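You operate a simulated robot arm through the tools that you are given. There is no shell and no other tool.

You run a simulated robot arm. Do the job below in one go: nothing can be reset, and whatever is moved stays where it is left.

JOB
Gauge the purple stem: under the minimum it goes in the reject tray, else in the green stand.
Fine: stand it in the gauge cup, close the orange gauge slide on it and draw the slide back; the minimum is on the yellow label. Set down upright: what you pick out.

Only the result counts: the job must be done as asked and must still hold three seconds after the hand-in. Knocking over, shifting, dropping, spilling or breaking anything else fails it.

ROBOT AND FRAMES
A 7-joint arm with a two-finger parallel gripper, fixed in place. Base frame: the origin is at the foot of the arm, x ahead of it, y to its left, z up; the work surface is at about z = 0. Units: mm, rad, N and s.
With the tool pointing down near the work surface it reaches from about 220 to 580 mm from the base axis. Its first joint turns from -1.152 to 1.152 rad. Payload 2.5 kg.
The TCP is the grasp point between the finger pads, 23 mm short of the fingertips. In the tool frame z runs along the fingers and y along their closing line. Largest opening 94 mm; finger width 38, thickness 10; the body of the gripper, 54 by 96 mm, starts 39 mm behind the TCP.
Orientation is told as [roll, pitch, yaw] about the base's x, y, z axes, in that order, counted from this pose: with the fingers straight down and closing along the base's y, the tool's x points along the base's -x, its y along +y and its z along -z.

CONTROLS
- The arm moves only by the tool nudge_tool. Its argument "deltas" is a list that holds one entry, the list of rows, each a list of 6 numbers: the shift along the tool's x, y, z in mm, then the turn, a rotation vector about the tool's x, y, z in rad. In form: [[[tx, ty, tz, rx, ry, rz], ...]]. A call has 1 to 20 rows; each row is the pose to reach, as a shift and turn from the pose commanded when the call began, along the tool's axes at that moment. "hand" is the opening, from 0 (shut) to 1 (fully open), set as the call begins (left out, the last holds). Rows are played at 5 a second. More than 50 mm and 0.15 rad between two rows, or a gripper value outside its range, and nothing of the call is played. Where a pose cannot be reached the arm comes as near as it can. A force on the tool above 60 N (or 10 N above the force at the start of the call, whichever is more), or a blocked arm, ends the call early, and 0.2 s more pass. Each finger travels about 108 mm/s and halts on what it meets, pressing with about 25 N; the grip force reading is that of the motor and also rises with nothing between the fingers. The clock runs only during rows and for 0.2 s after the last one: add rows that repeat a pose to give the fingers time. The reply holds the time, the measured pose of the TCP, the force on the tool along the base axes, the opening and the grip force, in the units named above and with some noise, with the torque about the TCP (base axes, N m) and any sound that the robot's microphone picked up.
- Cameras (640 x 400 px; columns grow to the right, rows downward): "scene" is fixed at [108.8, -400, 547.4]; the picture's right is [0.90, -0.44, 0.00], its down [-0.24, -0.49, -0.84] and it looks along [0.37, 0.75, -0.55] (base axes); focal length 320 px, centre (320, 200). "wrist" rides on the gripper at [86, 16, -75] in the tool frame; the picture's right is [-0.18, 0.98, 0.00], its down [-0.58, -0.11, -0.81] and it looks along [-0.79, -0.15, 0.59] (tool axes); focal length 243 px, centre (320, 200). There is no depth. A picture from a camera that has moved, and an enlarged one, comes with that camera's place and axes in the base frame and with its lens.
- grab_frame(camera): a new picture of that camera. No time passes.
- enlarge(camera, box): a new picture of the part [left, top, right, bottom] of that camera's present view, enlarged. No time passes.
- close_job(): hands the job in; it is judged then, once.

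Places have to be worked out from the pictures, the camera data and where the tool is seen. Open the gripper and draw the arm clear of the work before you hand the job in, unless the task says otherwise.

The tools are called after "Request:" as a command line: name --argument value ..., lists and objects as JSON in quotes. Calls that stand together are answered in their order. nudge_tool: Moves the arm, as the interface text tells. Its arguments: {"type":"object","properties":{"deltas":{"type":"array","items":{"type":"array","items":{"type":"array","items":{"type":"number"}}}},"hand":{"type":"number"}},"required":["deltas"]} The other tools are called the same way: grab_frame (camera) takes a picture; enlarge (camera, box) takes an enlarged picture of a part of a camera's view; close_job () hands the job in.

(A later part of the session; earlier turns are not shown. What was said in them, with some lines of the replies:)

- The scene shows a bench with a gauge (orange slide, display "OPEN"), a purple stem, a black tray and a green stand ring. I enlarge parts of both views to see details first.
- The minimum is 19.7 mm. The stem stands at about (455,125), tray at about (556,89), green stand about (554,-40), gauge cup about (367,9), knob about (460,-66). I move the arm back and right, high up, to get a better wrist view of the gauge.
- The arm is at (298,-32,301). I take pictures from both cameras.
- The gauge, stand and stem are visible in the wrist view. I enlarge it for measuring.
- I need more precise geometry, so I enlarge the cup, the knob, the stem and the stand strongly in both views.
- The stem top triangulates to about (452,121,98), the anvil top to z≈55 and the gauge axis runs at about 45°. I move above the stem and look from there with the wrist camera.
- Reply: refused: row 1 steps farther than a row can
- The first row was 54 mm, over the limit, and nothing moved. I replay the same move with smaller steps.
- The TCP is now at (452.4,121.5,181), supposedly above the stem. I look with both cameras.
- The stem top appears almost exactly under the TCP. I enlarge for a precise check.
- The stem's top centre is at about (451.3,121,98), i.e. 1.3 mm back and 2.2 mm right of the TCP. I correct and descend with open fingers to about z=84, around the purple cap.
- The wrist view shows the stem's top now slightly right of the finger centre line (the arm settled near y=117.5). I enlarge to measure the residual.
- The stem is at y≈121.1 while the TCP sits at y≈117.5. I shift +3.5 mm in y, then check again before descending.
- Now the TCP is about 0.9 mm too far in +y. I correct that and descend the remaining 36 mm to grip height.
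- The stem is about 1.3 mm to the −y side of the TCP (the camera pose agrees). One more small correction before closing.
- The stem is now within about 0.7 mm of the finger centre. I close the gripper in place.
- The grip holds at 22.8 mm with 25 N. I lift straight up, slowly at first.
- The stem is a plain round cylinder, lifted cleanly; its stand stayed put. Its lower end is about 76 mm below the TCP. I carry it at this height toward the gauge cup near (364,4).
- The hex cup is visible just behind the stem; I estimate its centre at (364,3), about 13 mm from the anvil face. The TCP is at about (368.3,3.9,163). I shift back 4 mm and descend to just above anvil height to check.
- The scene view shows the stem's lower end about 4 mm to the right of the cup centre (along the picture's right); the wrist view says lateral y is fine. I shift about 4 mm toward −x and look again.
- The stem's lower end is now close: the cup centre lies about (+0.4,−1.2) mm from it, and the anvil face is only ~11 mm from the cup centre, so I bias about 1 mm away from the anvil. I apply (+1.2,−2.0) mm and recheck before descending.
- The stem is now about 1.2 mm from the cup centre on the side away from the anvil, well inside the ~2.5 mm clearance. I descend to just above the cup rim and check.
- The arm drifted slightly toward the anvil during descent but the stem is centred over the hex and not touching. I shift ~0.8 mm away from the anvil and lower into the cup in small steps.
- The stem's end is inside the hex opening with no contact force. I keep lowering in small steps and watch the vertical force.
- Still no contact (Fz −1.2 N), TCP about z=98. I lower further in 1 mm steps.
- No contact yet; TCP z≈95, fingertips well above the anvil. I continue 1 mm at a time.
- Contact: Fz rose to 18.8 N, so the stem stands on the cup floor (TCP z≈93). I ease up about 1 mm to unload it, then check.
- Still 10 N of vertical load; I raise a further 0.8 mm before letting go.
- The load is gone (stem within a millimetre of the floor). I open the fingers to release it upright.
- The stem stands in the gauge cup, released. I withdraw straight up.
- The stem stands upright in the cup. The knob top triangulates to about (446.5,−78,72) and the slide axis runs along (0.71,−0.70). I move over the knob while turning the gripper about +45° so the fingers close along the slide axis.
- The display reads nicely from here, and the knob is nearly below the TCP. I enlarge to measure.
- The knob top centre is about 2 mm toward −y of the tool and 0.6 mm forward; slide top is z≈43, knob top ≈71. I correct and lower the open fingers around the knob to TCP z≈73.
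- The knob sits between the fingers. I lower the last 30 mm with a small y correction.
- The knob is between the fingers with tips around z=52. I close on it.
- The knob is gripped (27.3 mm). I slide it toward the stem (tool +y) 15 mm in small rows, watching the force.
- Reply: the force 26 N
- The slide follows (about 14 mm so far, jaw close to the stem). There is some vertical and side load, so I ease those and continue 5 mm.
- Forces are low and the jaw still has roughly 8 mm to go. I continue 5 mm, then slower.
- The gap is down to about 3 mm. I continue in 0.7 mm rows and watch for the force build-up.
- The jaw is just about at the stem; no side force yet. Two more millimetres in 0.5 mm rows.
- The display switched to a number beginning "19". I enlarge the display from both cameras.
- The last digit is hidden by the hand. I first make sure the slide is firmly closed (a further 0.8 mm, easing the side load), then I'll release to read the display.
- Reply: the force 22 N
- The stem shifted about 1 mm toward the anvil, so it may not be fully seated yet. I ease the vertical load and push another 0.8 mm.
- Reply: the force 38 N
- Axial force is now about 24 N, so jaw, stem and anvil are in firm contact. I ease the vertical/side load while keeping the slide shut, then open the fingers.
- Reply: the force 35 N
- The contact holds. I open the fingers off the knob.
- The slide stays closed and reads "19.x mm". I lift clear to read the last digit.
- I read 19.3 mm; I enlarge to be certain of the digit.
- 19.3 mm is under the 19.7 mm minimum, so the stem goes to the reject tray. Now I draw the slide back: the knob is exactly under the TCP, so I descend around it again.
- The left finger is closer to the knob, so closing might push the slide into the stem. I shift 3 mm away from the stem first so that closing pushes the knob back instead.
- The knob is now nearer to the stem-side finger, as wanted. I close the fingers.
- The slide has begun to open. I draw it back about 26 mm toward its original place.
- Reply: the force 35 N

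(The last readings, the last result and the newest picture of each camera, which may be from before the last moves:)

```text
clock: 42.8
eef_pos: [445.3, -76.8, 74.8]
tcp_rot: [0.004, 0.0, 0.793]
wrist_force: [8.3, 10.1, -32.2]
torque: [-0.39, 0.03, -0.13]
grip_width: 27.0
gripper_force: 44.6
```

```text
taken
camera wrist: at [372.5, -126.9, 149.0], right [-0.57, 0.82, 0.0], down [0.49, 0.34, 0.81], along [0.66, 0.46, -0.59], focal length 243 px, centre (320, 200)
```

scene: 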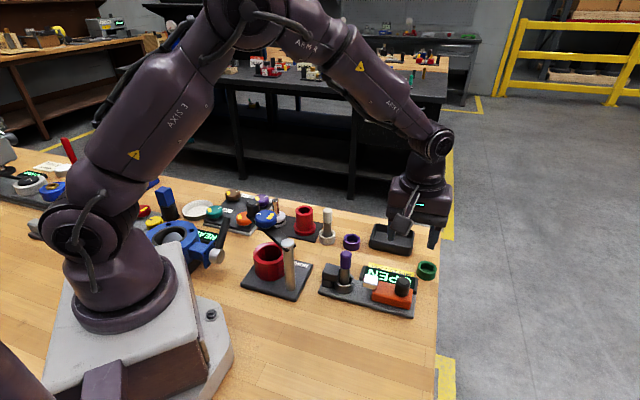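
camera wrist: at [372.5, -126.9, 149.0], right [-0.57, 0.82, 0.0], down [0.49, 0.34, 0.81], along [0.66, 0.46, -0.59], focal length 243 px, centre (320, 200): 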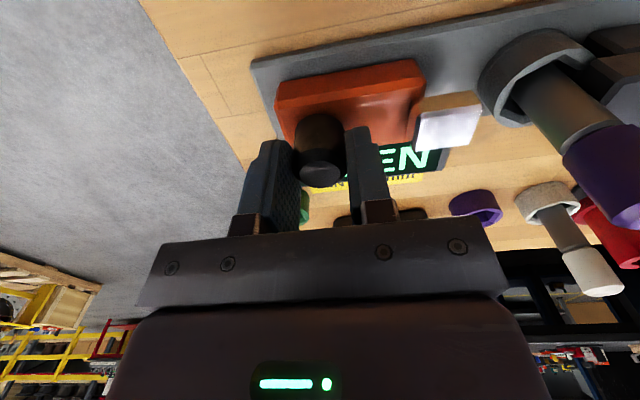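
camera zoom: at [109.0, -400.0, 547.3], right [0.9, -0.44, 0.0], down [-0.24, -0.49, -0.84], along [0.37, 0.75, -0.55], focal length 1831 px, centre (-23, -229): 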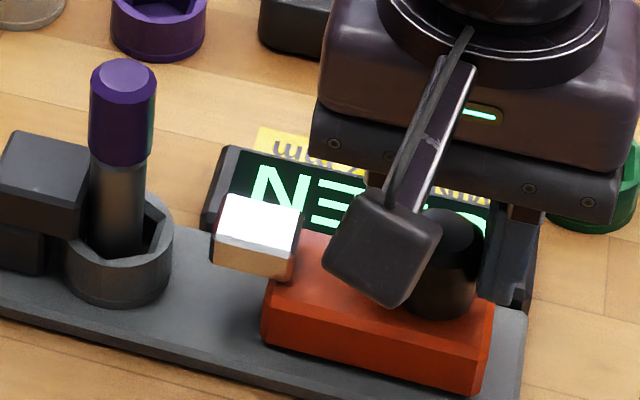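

The slide is back to within ~3 mm of its original place and the display reads OPEN. There is a 32 N upward pull, so I ease down 1 mm while drawing back the last 3 mm.

Request:
nudge_tool --deltas '[[[0, 0, 1.0, 0, 0, 0], [0, -1.5, 1.2, 0, 0, 0], [0, -3, 1.2, 0, 0, 0], [0, -3, 1.2, 0, 0, 0]]]'

```text
clock: 43.8
eef_pos: [449.1, -79.9, 74.4]
tcp_rot: [0.0, -0.002, 0.791]
wrist_force: [10.1, 12.7, -15.2]
torque: [-0.57, 0.67, -0.15]
grip_width: 27.0
gripper_force: 44.9
```

Residual side and vertical loads; I relax them before opening.

Request:
nudge_tool --deltas '[[[-0.6, 0, 0.6, 0, 0, 0], [-0.6, 0, 0.6, 0, 0, 0]]]'

```text
clock: 44.4
eef_pos: [447.4, -80.2, 74.5]
tcp_rot: [0.0, -0.002, 0.791]
wrist_force: [-3.8, 14.1, 6.9]
torque: [0.95, -0.87, 0.11]
grip_width: 27.1
gripper_force: 45.1
```

Loads are small now. I open the fingers and check.

Request:
nudge_tool --deltas '[[[0, 0, 0, 0, 0, 0], [0, 0, 0, 0, 0, 0], [0, 0, 0, 0, 0, 0]]]' --hand 0.6

Request:
enlarge --camera "scene" --box '[310, 220, 450, 320]'

```text
clock: 45.2
eef_pos: [447.7, -80.6, 74.0]
tcp_rot: [0.001, 0.0, 0.788]
wrist_force: [-0.1, 0.0, 0.0]
torque: [-0.01, -0.02, -0.02]
grip_width: 56.3
gripper_force: 0.1
```

```text
4.00 times, centred on (380, 270) of scene
camera zoom: at [108.8, -400.0, 547.4], right [0.9, -0.44, 0.0], down [-0.24, -0.49, -0.84], along [0.37, 0.75, -0.55], focal length 1282 px, centre (80, -80)
```

zoom: 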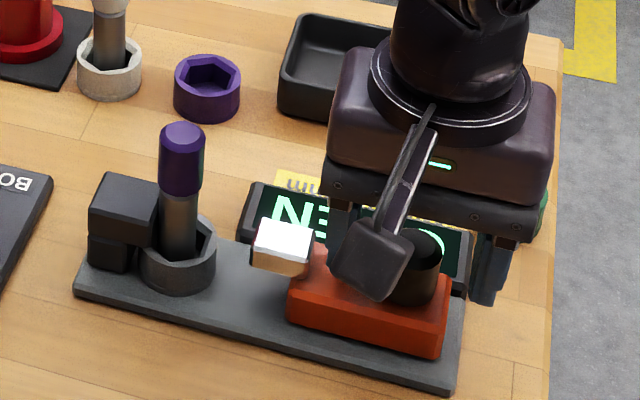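

The slide is released near its original position and the display shows OPEN. I raise the arm, go back over the stem and turn the gripper back to yaw 0.

Request:
nudge_tool --deltas '[[[0, 0, -15, 0, 0, 0], [0, 0, -40, 0, 0, 0], [0, 0, -80, 0, 0, 0], [0, 0, -115, 0, 0, 0], [0, 20, -115, 0, 0, 0.132], [0, 40, -115, 0, 0, 0.264], [0, 60, -115, 0, 0, 0.396], [0, 80, -115, 0, 0, 0.528], [0, 100, -115, 0, 0, 0.66], [0, 120, -115, 0, 0, 0.79], [0, 120, -115, 0, 0, 0.79]]]'

Request:
grab_frame --camera "wrist"

Request:
enlarge --camera "scene" --box '[310, 200, 450, 320]'

```text
clock: 47.6
eef_pos: [364.5, 4.7, 189.4]
tcp_rot: [0.0, -0.001, -0.003]
wrist_force: [-0.1, 0.0, 0.6]
torque: [0.02, 0.03, 0.01]
grip_width: 56.7
gripper_force: 0.1
```

```text
taken
camera wrist: at [277.2, 21.8, 263.3], right [0.19, 0.98, 0.0], down [0.58, -0.11, 0.81], along [0.79, -0.15, -0.59], focal length 243 px, centre (320, 200)
```

wrist: 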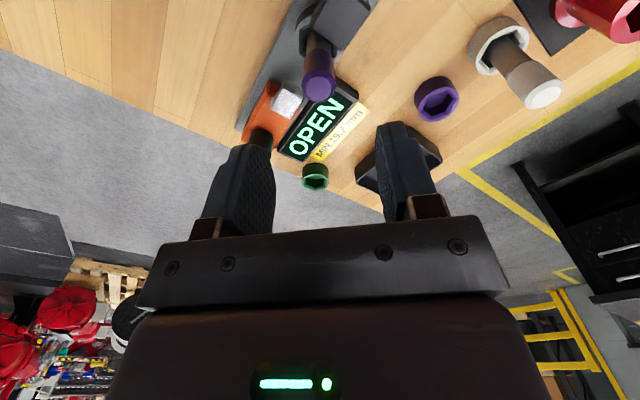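

```text
3.33 times, centred on (380, 260) of scene
camera zoom: at [108.8, -400.0, 547.4], right [0.9, -0.44, 0.0], down [-0.24, -0.49, -0.84], along [0.37, 0.75, -0.55], focal length 1068 px, centre (120, 0)
```

zoom: 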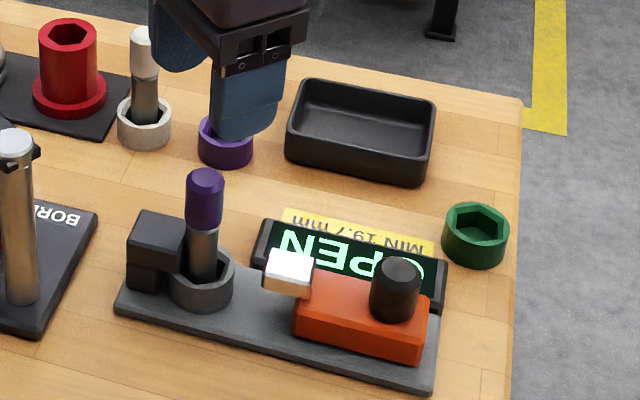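

The stem stands upright in the cup and the slide is fully back. I enlarge the stem top to align the gripper.

Request:
enlarge --camera "wrist" --box '[280, 55, 360, 105]'

```text
8.00 times, centred on (320, 80) of wrist
camera zoom: at [277.2, 21.8, 263.3], right [0.19, 0.98, 0.0], down [0.58, -0.11, 0.81], along [0.79, -0.15, -0.59], focal length 1941 px, centre (320, 1160)
```

zoom: 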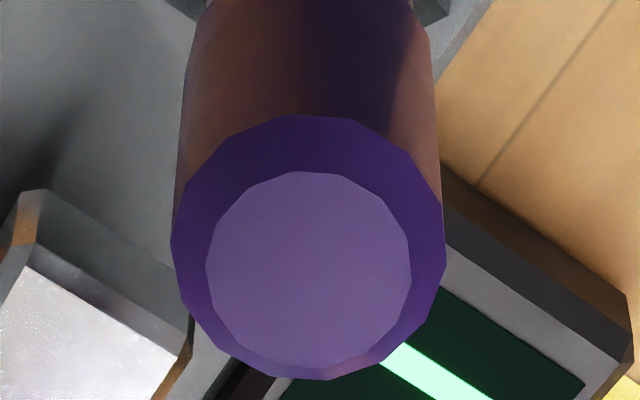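

The stem top is about 0.9 mm to −y of the TCP line. I correct and descend 60 mm, then recheck.

Request:
nudge_tool --deltas '[[[0, -0.9, 20, 0, 0, 0], [0, -0.9, 40, 0, 0, 0], [0, -0.9, 60, 0, 0, 0], [0, -0.9, 60, 0, 0, 0]]]'

Request:
enlarge --camera "wrist" --box '[200, 80, 440, 230]'

```text
clock: 48.6
eef_pos: [364.7, 2.9, 127.9]
tcp_rot: [-0.001, 0.002, 0.001]
wrist_force: [0.3, 0.1, 0.2]
torque: [-0.01, -0.01, -0.03]
grip_width: 56.5
gripper_force: 0.1
```

```text
2.67 times, centred on (320, 155) of wrist
camera zoom: at [277.3, 19.6, 202.5], right [0.18, 0.98, 0.0], down [0.58, -0.11, 0.81], along [0.79, -0.15, -0.59], focal length 647 px, centre (320, 320)
```

zoom: 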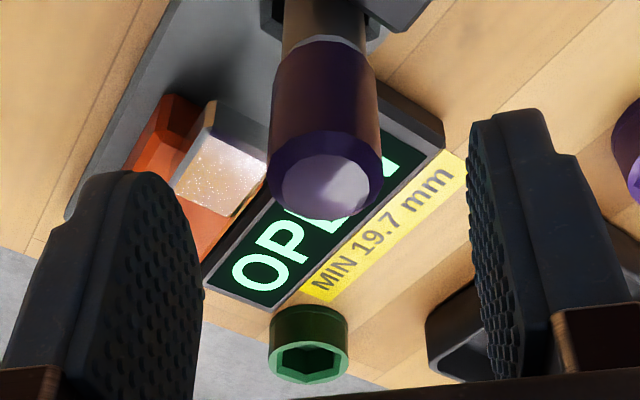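

Now the stem is about 1.1 mm to +y. I correct while descending the remaining 33 mm.

Request:
nudge_tool --deltas '[[[0, 1.0, 11, 0, 0, 0], [0, 1.0, 22, 0, 0, 0], [0, 1.0, 33, 0, 0, 0], [0, 1.0, 33, 0, 0, 0]]]'

Request:
enlarge --camera "wrist" --box '[200, 100, 440, 250]'

Request:
enlarge --camera "scene" --box '[316, 230, 396, 300]'

```text
clock: 49.6
eef_pos: [363.7, 3.0, 97.1]
tcp_rot: [0.0, 0.0, -0.001]
wrist_force: [-0.2, 0.0, 0.4]
torque: [-0.01, -0.01, 0.02]
grip_width: 56.4
gripper_force: 0.0
```

```text
2.67 times, centred on (320, 175) of wrist
camera zoom: at [276.1, 19.7, 170.7], right [0.18, 0.98, 0.0], down [0.58, -0.11, 0.81], along [0.79, -0.15, -0.59], focal length 647 px, centre (320, 267)
```

zoom: 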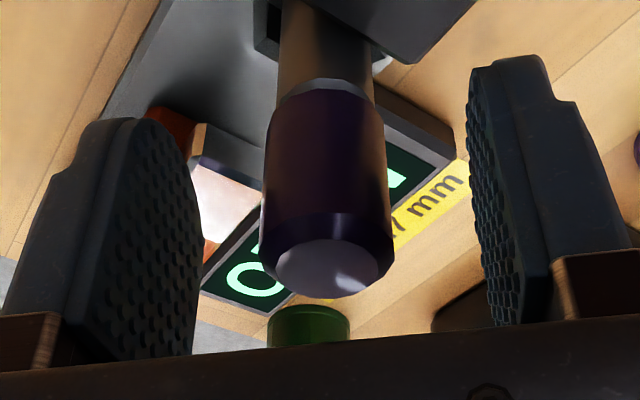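

```text
5.71 times, centred on (356, 265) of scene
camera zoom: at [108.8, -400.0, 547.4], right [0.9, -0.44, 0.0], down [-0.24, -0.49, -0.84], along [0.37, 0.75, -0.55], focal length 1831 px, centre (114, -171)
```

zoom: 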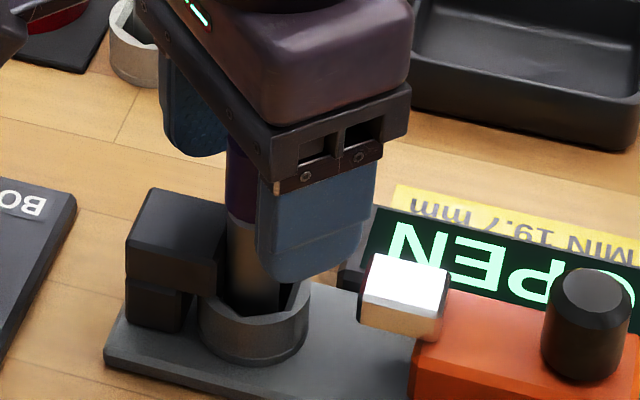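

The stem is about 1.2 mm to +y of centre. One more correction, then I close.

Request:
nudge_tool --deltas '[[[0, 1.2, 1, 0, 0, 0], [0, 1.2, 1, 0, 0, 0]]]'

Request:
enlarge --camera "wrist" --box '[200, 100, 440, 250]'

```text
clock: 50.2
eef_pos: [364.2, 4.5, 94.8]
tcp_rot: [-0.001, 0.001, 0.002]
wrist_force: [-0.2, -0.2, -0.3]
torque: [-0.04, 0.0, -0.02]
grip_width: 56.1
gripper_force: 0.1
```

```text
2.67 times, centred on (320, 175) of wrist
camera zoom: at [276.5, 21.6, 169.8], right [0.18, 0.98, 0.0], down [0.58, -0.11, 0.81], along [0.79, -0.15, -0.59], focal length 647 px, centre (320, 267)
```

zoom: 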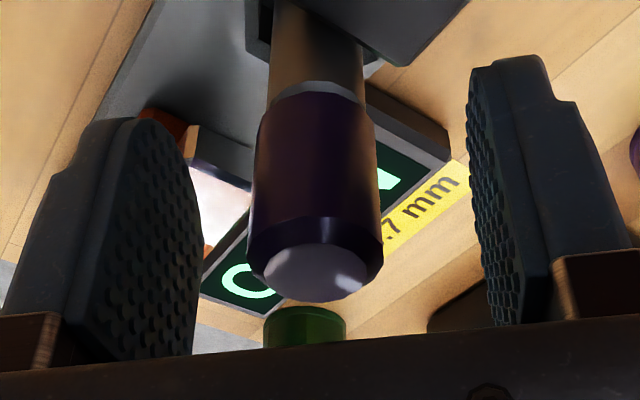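

Within about 0.8 mm. I close the fingers on the cap.

Request:
nudge_tool --deltas '[[[0, -0.5, 0, 0, 0, 0], [0, -0.5, 0, 0, 0, 0], [0, -0.5, 0, 0, 0, 0], [0, -0.5, 0, 0, 0, 0]]]' --hand 0

```text
clock: 51.2
eef_pos: [363.9, 4.9, 95.1]
tcp_rot: [0.001, -0.001, 0.0]
wrist_force: [2.2, -1.9, 3.3]
torque: [-0.09, -0.08, -0.01]
grip_width: 22.9
gripper_force: 24.8
```

Gripped at 22.9 mm. I lift straight up, with a slight shift away from the anvil.

Request:
nudge_tool --deltas '[[[-0.4, -0.4, -3, 0, 0, 0], [-0.4, -0.4, -8, 0, 0, 0], [-0.4, -0.4, -16, 0, 0, 0], [-0.4, -0.4, -28, 0, 0, 0], [-0.4, -0.4, -48, 0, 0, 0], [-0.4, -0.4, -75, 0, 0, 0], [-0.4, -0.4, -75, 0, 0, 0]]]'

Request:
grab_frame --camera "wrist"

Request:
grab_frame --camera "scene"

```text
clock: 52.8
eef_pos: [365.0, 2.1, 172.0]
tcp_rot: [0.0, -0.001, 0.002]
wrist_force: [0.7, -0.1, -1.0]
torque: [0.0, -0.02, 0.0]
grip_width: 22.9
gripper_force: 24.8
```

```text
taken
camera wrist: at [277.7, 19.9, 246.6], right [0.18, 0.98, 0.0], down [0.58, -0.11, 0.81], along [0.79, -0.15, -0.59], focal length 243 px, centre (320, 200)
```

wrist: 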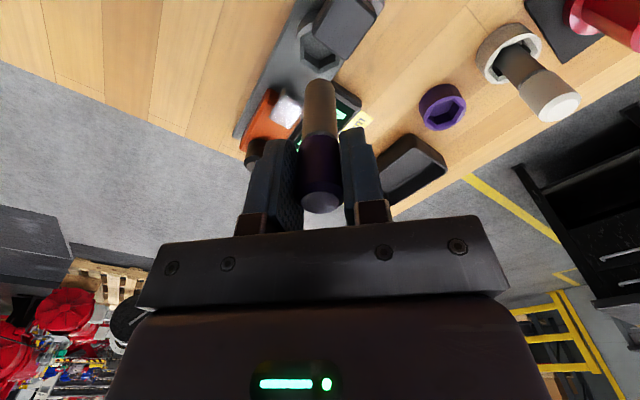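

```text
taken
```

scene: 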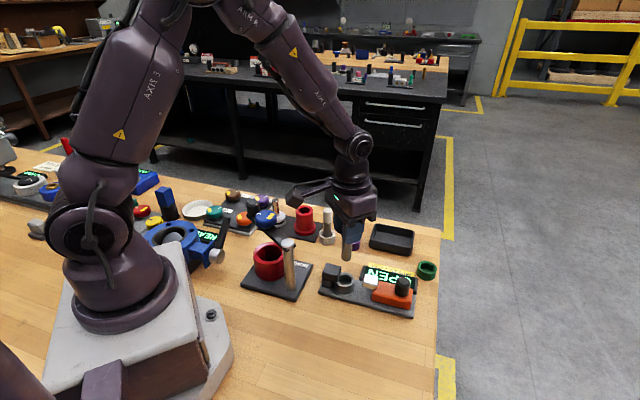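

The stem is held. Now I carry it at this height toward the reject tray around (545,86), stopping a bit short to look.

Request:
nudge_tool --deltas '[[[-33, 16, 0, 0, 0, 0], [-66, 32, 0, 0, 0, 0], [-99, 48, 0, 0, 0, 0], [-132, 64, 0, 0, 0, 0], [-160, 80, 0, 0, 0, 0], [-160, 80, 0, 0, 0, 0]]]'

Request:
grab_frame --camera "wrist"

Request:
enlarge --camera "scene" --box '[340, 180, 460, 280]'

```text
clock: 54.2
eef_pos: [523.8, 84.1, 168.8]
tcp_rot: [0.0, 0.0, 0.0]
wrist_force: [-0.2, -0.5, -2.4]
torque: [0.02, 0.01, 0.0]
grip_width: 22.8
gripper_force: 25.0
```

```text
taken
camera wrist: at [436.5, 101.1, 243.4], right [0.18, 0.98, 0.0], down [0.58, -0.11, 0.81], along [0.79, -0.15, -0.59], focal length 243 px, centre (320, 200)
```

wrist: 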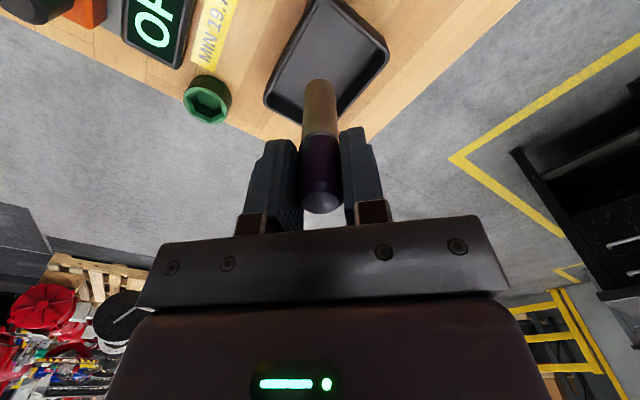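

```text
4.00 times, centred on (400, 230) of scene
camera zoom: at [108.9, -400.0, 547.4], right [0.9, -0.44, 0.0], down [-0.24, -0.49, -0.84], along [0.37, 0.75, -0.55], focal length 1282 px, centre (0, 80)
```

zoom: 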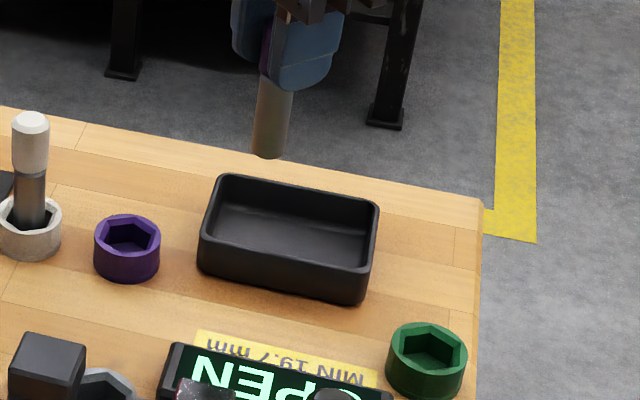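

The tray is visible just behind the stem in the wrist view. I enlarge to find the tray floor.

Request:
enlarge --camera "wrist" --box '[240, 0, 432, 120]'

Request:
enlarge --camera "scene" --box '[380, 210, 444, 260]'

```text
3.33 times, centred on (336, 60) of wrist
camera zoom: at [436.5, 101.1, 243.4], right [0.18, 0.98, 0.0], down [0.58, -0.11, 0.81], along [0.79, -0.15, -0.59], focal length 809 px, centre (267, 667)
```

zoom: 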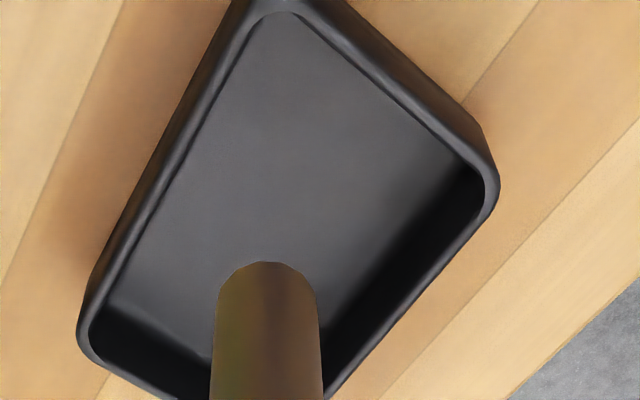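

```text
8.00 times, centred on (412, 235) of scene
camera zoom: at [108.9, -400.0, 547.4], right [0.9, -0.44, 0.0], down [-0.24, -0.49, -0.84], along [0.37, 0.75, -0.55], focal length 2563 px, centre (-416, -80)
```

zoom: 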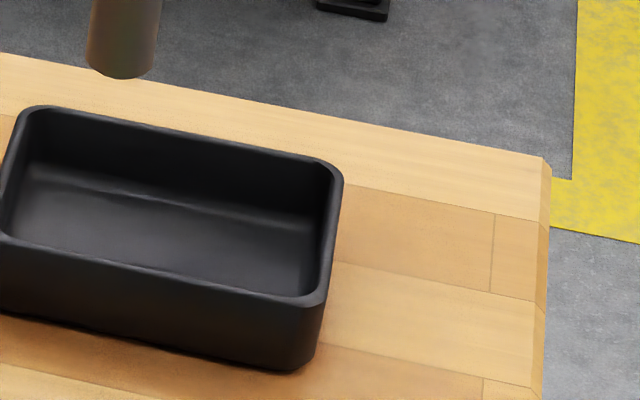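

The tray corners give its centre at about (548,82), with the long side along the gauge axis. I move over the centre and lower until the stem's end is just above the rim (z≈35).

Request:
nudge_tool --deltas '[[[-12, -1.5, 0, 0, 0, 0], [-24, -3, 0, 0, 0, 0], [-24, -3, 20, 0, 0, 0], [-24, -3, 40, 0, 0, 0], [-24, -3, 56, 0, 0, 0], [-24, -3, 56, 0, 0, 0]]]'

Request:
enlarge --camera "wrist" --box '[200, 0, 440, 150]'

Request:
enlarge --camera "scene" --box '[350, 200, 446, 270]'

```text
clock: 55.6
eef_pos: [548.2, 83.8, 113.7]
tcp_rot: [0.0, 0.0, 0.0]
wrist_force: [0.3, 0.1, -2.3]
torque: [-0.02, 0.05, -0.02]
grip_width: 22.5
gripper_force: 25.4
```

```text
2.67 times, centred on (320, 75) of wrist
camera zoom: at [460.9, 100.6, 187.9], right [0.18, 0.98, 0.0], down [0.58, -0.11, 0.81], along [0.79, -0.15, -0.59], focal length 647 px, centre (320, 533)
```

zoom: 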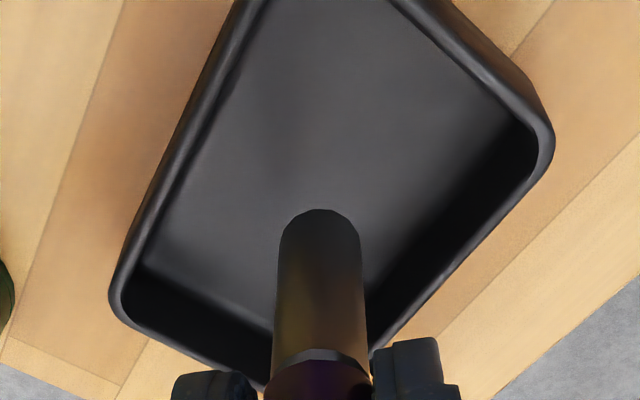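

```text
5.71 times, centred on (398, 235) of scene
camera zoom: at [108.8, -400.0, 547.4], right [0.9, -0.44, 0.0], down [-0.24, -0.49, -0.84], along [0.37, 0.75, -0.55], focal length 1831 px, centre (-126, 0)
```

zoom: 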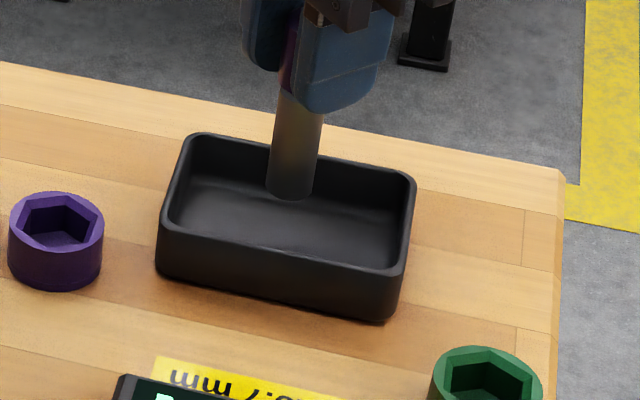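

The stem hangs over the tray centre (at rim height it projects to the middle of the rim in both views). I lower 28 mm, then go in 1 mm steps.

Request:
nudge_tool --deltas '[[[0, 0, 7, 0, 0, 0], [0, 0, 14, 0, 0, 0], [0, 0, 20, 0, 0, 0], [0, 0, 25, 0, 0, 0], [0, 0, 28, 0, 0, 0], [0, 0, 28, 0, 0, 0]]]'

Request:
enlarge --camera "scene" --box '[350, 200, 446, 270]'

Request:
enlarge --camera "wrist" --box '[200, 30, 440, 180]'

```text
clock: 57.0
eef_pos: [547.7, 81.2, 87.5]
tcp_rot: [0.0, 0.0, 0.0]
wrist_force: [-0.4, -0.2, -1.8]
torque: [0.01, 0.02, -0.03]
grip_width: 22.7
gripper_force: 25.2
```

```text
5.71 times, centred on (398, 235) of scene
camera zoom: at [108.8, -400.0, 547.4], right [0.9, -0.44, 0.0], down [-0.24, -0.49, -0.84], along [0.37, 0.75, -0.55], focal length 1831 px, centre (-126, 0)
```

zoom: 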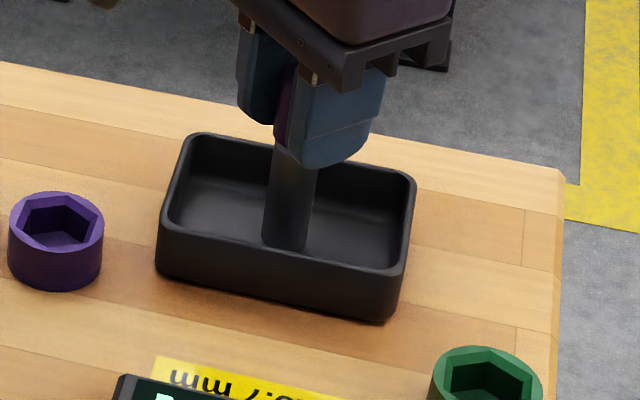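

```text
2.67 times, centred on (320, 105) of wrist
camera zoom: at [460.3, 97.9, 161.4], right [0.18, 0.98, 0.0], down [0.58, -0.11, 0.81], along [0.79, -0.15, -0.59], focal length 647 px, centre (320, 453)
```

zoom: 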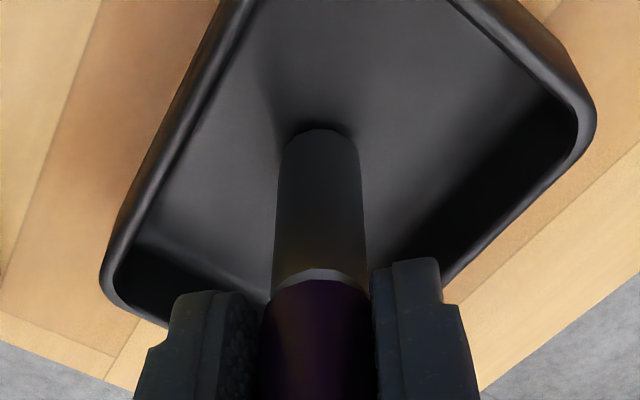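

The stem is inside the tray with its end about 10 mm above the table level. I lower in 1 mm rows watching for contact.

Request:
nudge_tool --deltas '[[[0, 0, 1, 0, 0, 0], [0, 0, 2, 0, 0, 0], [0, 0, 3, 0, 0, 0], [0, 0, 4, 0, 0, 0], [0, 0, 4, 0, 0, 0]]]'

```text
clock: 58.2
eef_pos: [548.2, 82.4, 83.7]
tcp_rot: [0.001, -0.001, -0.001]
wrist_force: [-5.4, 0.2, 13.9]
torque: [-0.05, 0.43, -0.04]
grip_width: 22.3
gripper_force: 24.7
```

Contact (Fz 13.9 N): the stem is on the tray floor. I ease up 0.7 mm to unload.

Request:
nudge_tool --deltas '[[[0, 0, -0.4, 0, 0, 0], [0, 0, -0.7, 0, 0, 0], [0, 0, -0.7, 0, 0, 0]]]'

Request:
enlarge --camera "scene" --box '[350, 200, 446, 270]'

Request:
enlarge --camera "wrist" --box '[200, 30, 440, 180]'

```text
clock: 59.0
eef_pos: [548.5, 81.5, 85.2]
tcp_rot: [-0.001, -0.002, 0.0]
wrist_force: [-1.9, 1.1, 16.3]
torque: [0.11, 0.16, 0.02]
grip_width: 22.7
gripper_force: 24.8
```

```text
5.71 times, centred on (398, 235) of scene
camera zoom: at [108.8, -400.0, 547.4], right [0.9, -0.44, 0.0], down [-0.24, -0.49, -0.84], along [0.37, 0.75, -0.55], focal length 1831 px, centre (-126, 0)
```

zoom: 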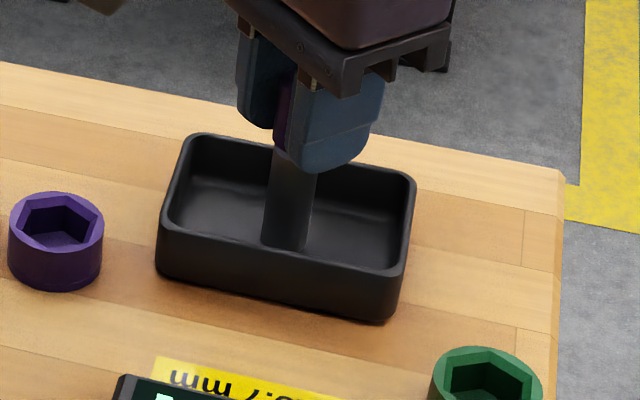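

```text
2.67 times, centred on (320, 105) of wrist
camera zoom: at [460.5, 98.2, 158.5], right [0.18, 0.98, 0.0], down [0.58, -0.11, 0.81], along [0.79, -0.15, -0.59], focal length 647 px, centre (320, 453)
```

zoom: 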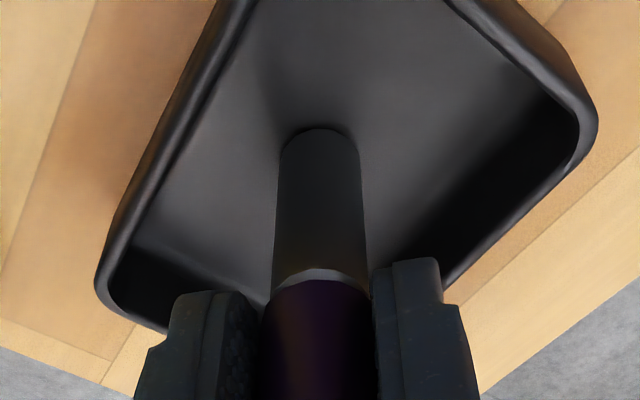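

Still 16 N of load; I raise another 0.8 mm before releasing.

Request:
nudge_tool --deltas '[[[0, 0, -0.5, 0, 0, 0], [0, 0, -0.8, 0, 0, 0], [0, 0, -0.8, 0, 0, 0]]]'

```text
clock: 59.8
eef_pos: [546.5, 80.7, 84.1]
tcp_rot: [-0.001, 0.0, 0.001]
wrist_force: [2.2, 2.3, 7.8]
torque: [0.13, -0.26, 0.03]
grip_width: 22.9
gripper_force: 25.3
```

Down to 7.8 N. I raise another 0.4 mm.

Request:
nudge_tool --deltas '[[[0, 0, -0.4, 0, 0, 0], [0, 0, -0.4, 0, 0, 0]]]'

```text
clock: 60.4
eef_pos: [547.0, 80.0, 84.8]
tcp_rot: [0.001, -0.001, 0.0]
wrist_force: [1.7, 1.2, 5.5]
torque: [0.03, -0.2, -0.01]
grip_width: 22.4
gripper_force: 25.1
```

Light contact only (5 N). I release the stem by opening the fingers.

Request:
nudge_tool --deltas '[[[0, 0, 0, 0, 0, 0], [0, 0, 0, 0, 0, 0], [0, 0, 0, 0, 0, 0], [0, 0, 0, 0, 0, 0]]]' --hand 0.7

Request:
grab_frame --camera "wrist"

Request:
enlarge --camera "scene" --box '[350, 180, 446, 270]'

```text
clock: 61.4
eef_pos: [546.6, 80.7, 83.3]
tcp_rot: [-0.001, -0.002, -0.001]
wrist_force: [0.6, 0.3, 1.0]
torque: [-0.01, 0.02, 0.02]
grip_width: 65.8
gripper_force: 0.0
```

```text
taken
camera wrist: at [459.6, 97.5, 158.9], right [0.18, 0.98, 0.0], down [0.58, -0.11, 0.81], along [0.79, -0.15, -0.59], focal length 243 px, centre (320, 200)
```

wrist: 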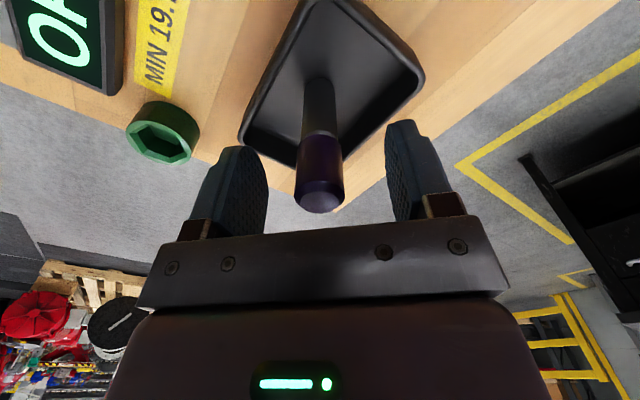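

```text
4.44 times, centred on (398, 225) of scene
camera zoom: at [108.8, -400.0, 547.4], right [0.9, -0.44, 0.0], down [-0.24, -0.49, -0.84], along [0.37, 0.75, -0.55], focal length 1424 px, centre (-27, 89)
```

zoom: 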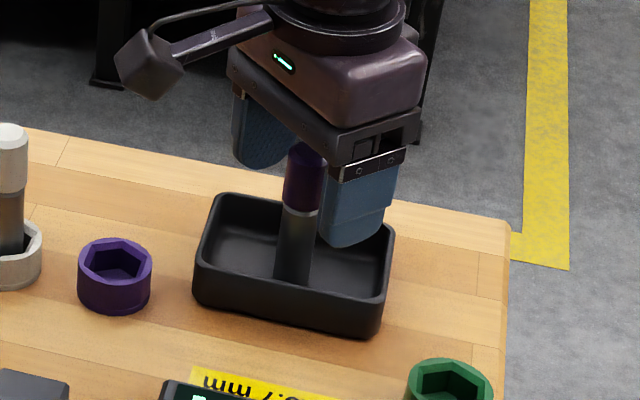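

The stem stands upright in the tray. I withdraw straight up.

Request:
nudge_tool --deltas '[[[0, 0, -8, 0, 0, 0], [0, 0, -20, 0, 0, 0], [0, 0, -40, 0, 0, 0], [0, 0, -70, 0, 0, 0], [0, 0, -110, 0, 0, 0], [0, 0, -150, 0, 0, 0], [0, 0, -150, 0, 0, 0]]]'

Request:
grab_frame --camera "scene"

Request:
enlarge --camera "scene" --box '[310, 190, 450, 320]'

```text
clock: 63.0
eef_pos: [547.6, 81.1, 232.5]
tcp_rot: [0.0, 0.001, 0.0]
wrist_force: [-0.2, 0.2, -0.4]
torque: [0.01, -0.01, -0.01]
grip_width: 65.9
gripper_force: 0.0
```

```text
taken
```

scene: 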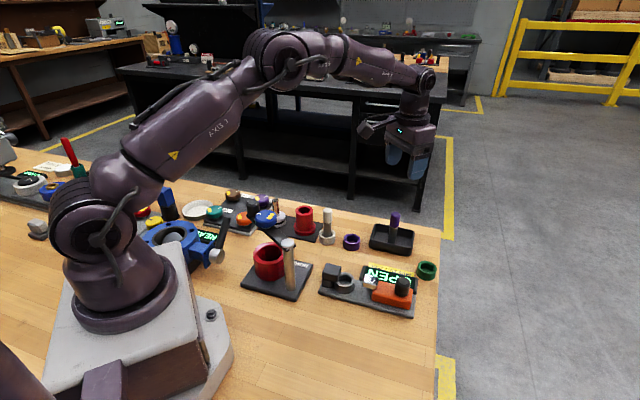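

```text
3.08 times, centred on (380, 255) of scene
camera zoom: at [108.8, -400.0, 547.4], right [0.9, -0.44, 0.0], down [-0.24, -0.49, -0.84], along [0.37, 0.75, -0.55], focal length 986 px, centre (135, 31)
```

zoom: 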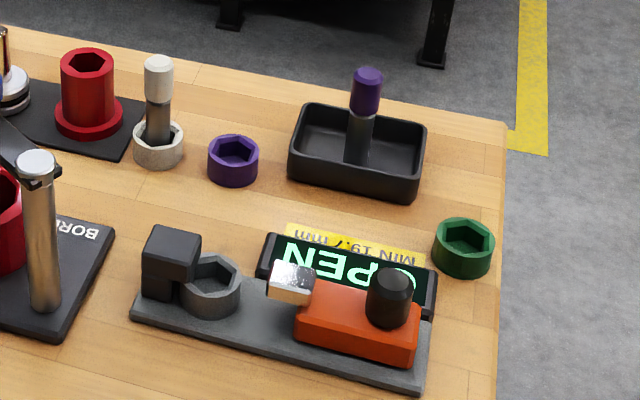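

The stem stands upright in the reject tray, the slide is back, and everything else is in place. I open fully and draw the arm back and up, clear of the work.

Request:
nudge_tool --deltas '[[[0, 0, -35, 0, 0, 0], [0, 0, -70, 0, 0, 0], [40, 5, -70, 0, 0, 0], [80, 10, -70, 0, 0, 0], [120, 20, -70, 0, 0, 0], [120, 20, -70, 0, 0, 0]]]' --hand 1

Request:
enlarge --camera "scene" --box '[310, 190, 450, 320]'

Request:
grab_frame --camera "wrist"

```text
clock: 64.4
eef_pos: [431.4, 103.1, 305.1]
tcp_rot: [0.0, 0.0, 0.001]
wrist_force: [0.4, 0.0, 0.1]
torque: [-0.01, 0.0, 0.0]
grip_width: 93.9
gripper_force: 0.0
```

```text
3.08 times, centred on (380, 255) of scene
camera zoom: at [108.8, -400.0, 547.4], right [0.9, -0.44, 0.0], down [-0.24, -0.49, -0.84], along [0.37, 0.75, -0.55], focal length 986 px, centre (135, 31)
```

zoom: 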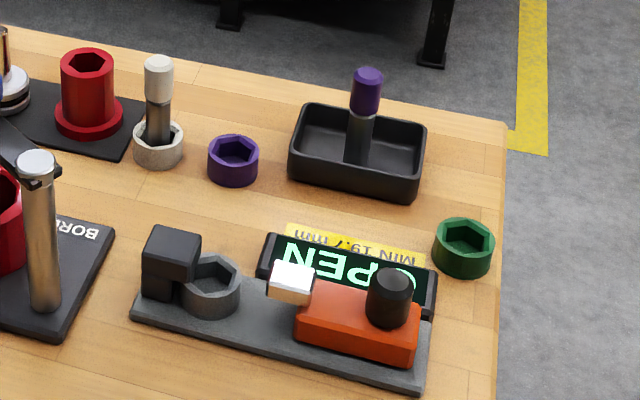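

```text
taken
camera wrist: at [344.0, 120.1, 380.1], right [0.18, 0.98, 0.0], down [0.58, -0.11, 0.81], along [0.79, -0.15, -0.59], focal length 243 px, centre (320, 200)
```

wrist: 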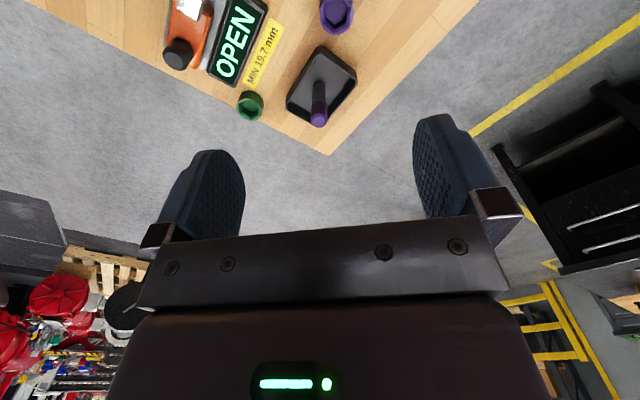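

The reading was 19.3 mm against a 19.7 mm minimum, and the stem now stands upright in the reject tray. The gauge slide is drawn back, the gripper is open and the arm is clear, so I hand in the job.

Request:
close_job

```text
The job is handed in.
```

The purple stem gauged 19.3 mm, under the 19.7 mm minimum on the yellow label, so I put it in the reject tray.

- **Gauging:** I stood the stem in the gauge cup and closed the orange slide until the stem was firmly against the stop, at about 24 N. After reading the display I drew the slide back, and it returned to "OPEN".
- **Placing:** The stem stands upright near the middle of the black tray. In the last pictures, taken with the arm clear, nothing else looked moved or knocked over.
- **Arm:** The gripper is open and the arm is drawn back above the work.

I handed the job in. The reply only confirmed that, so I don't have the judged result.
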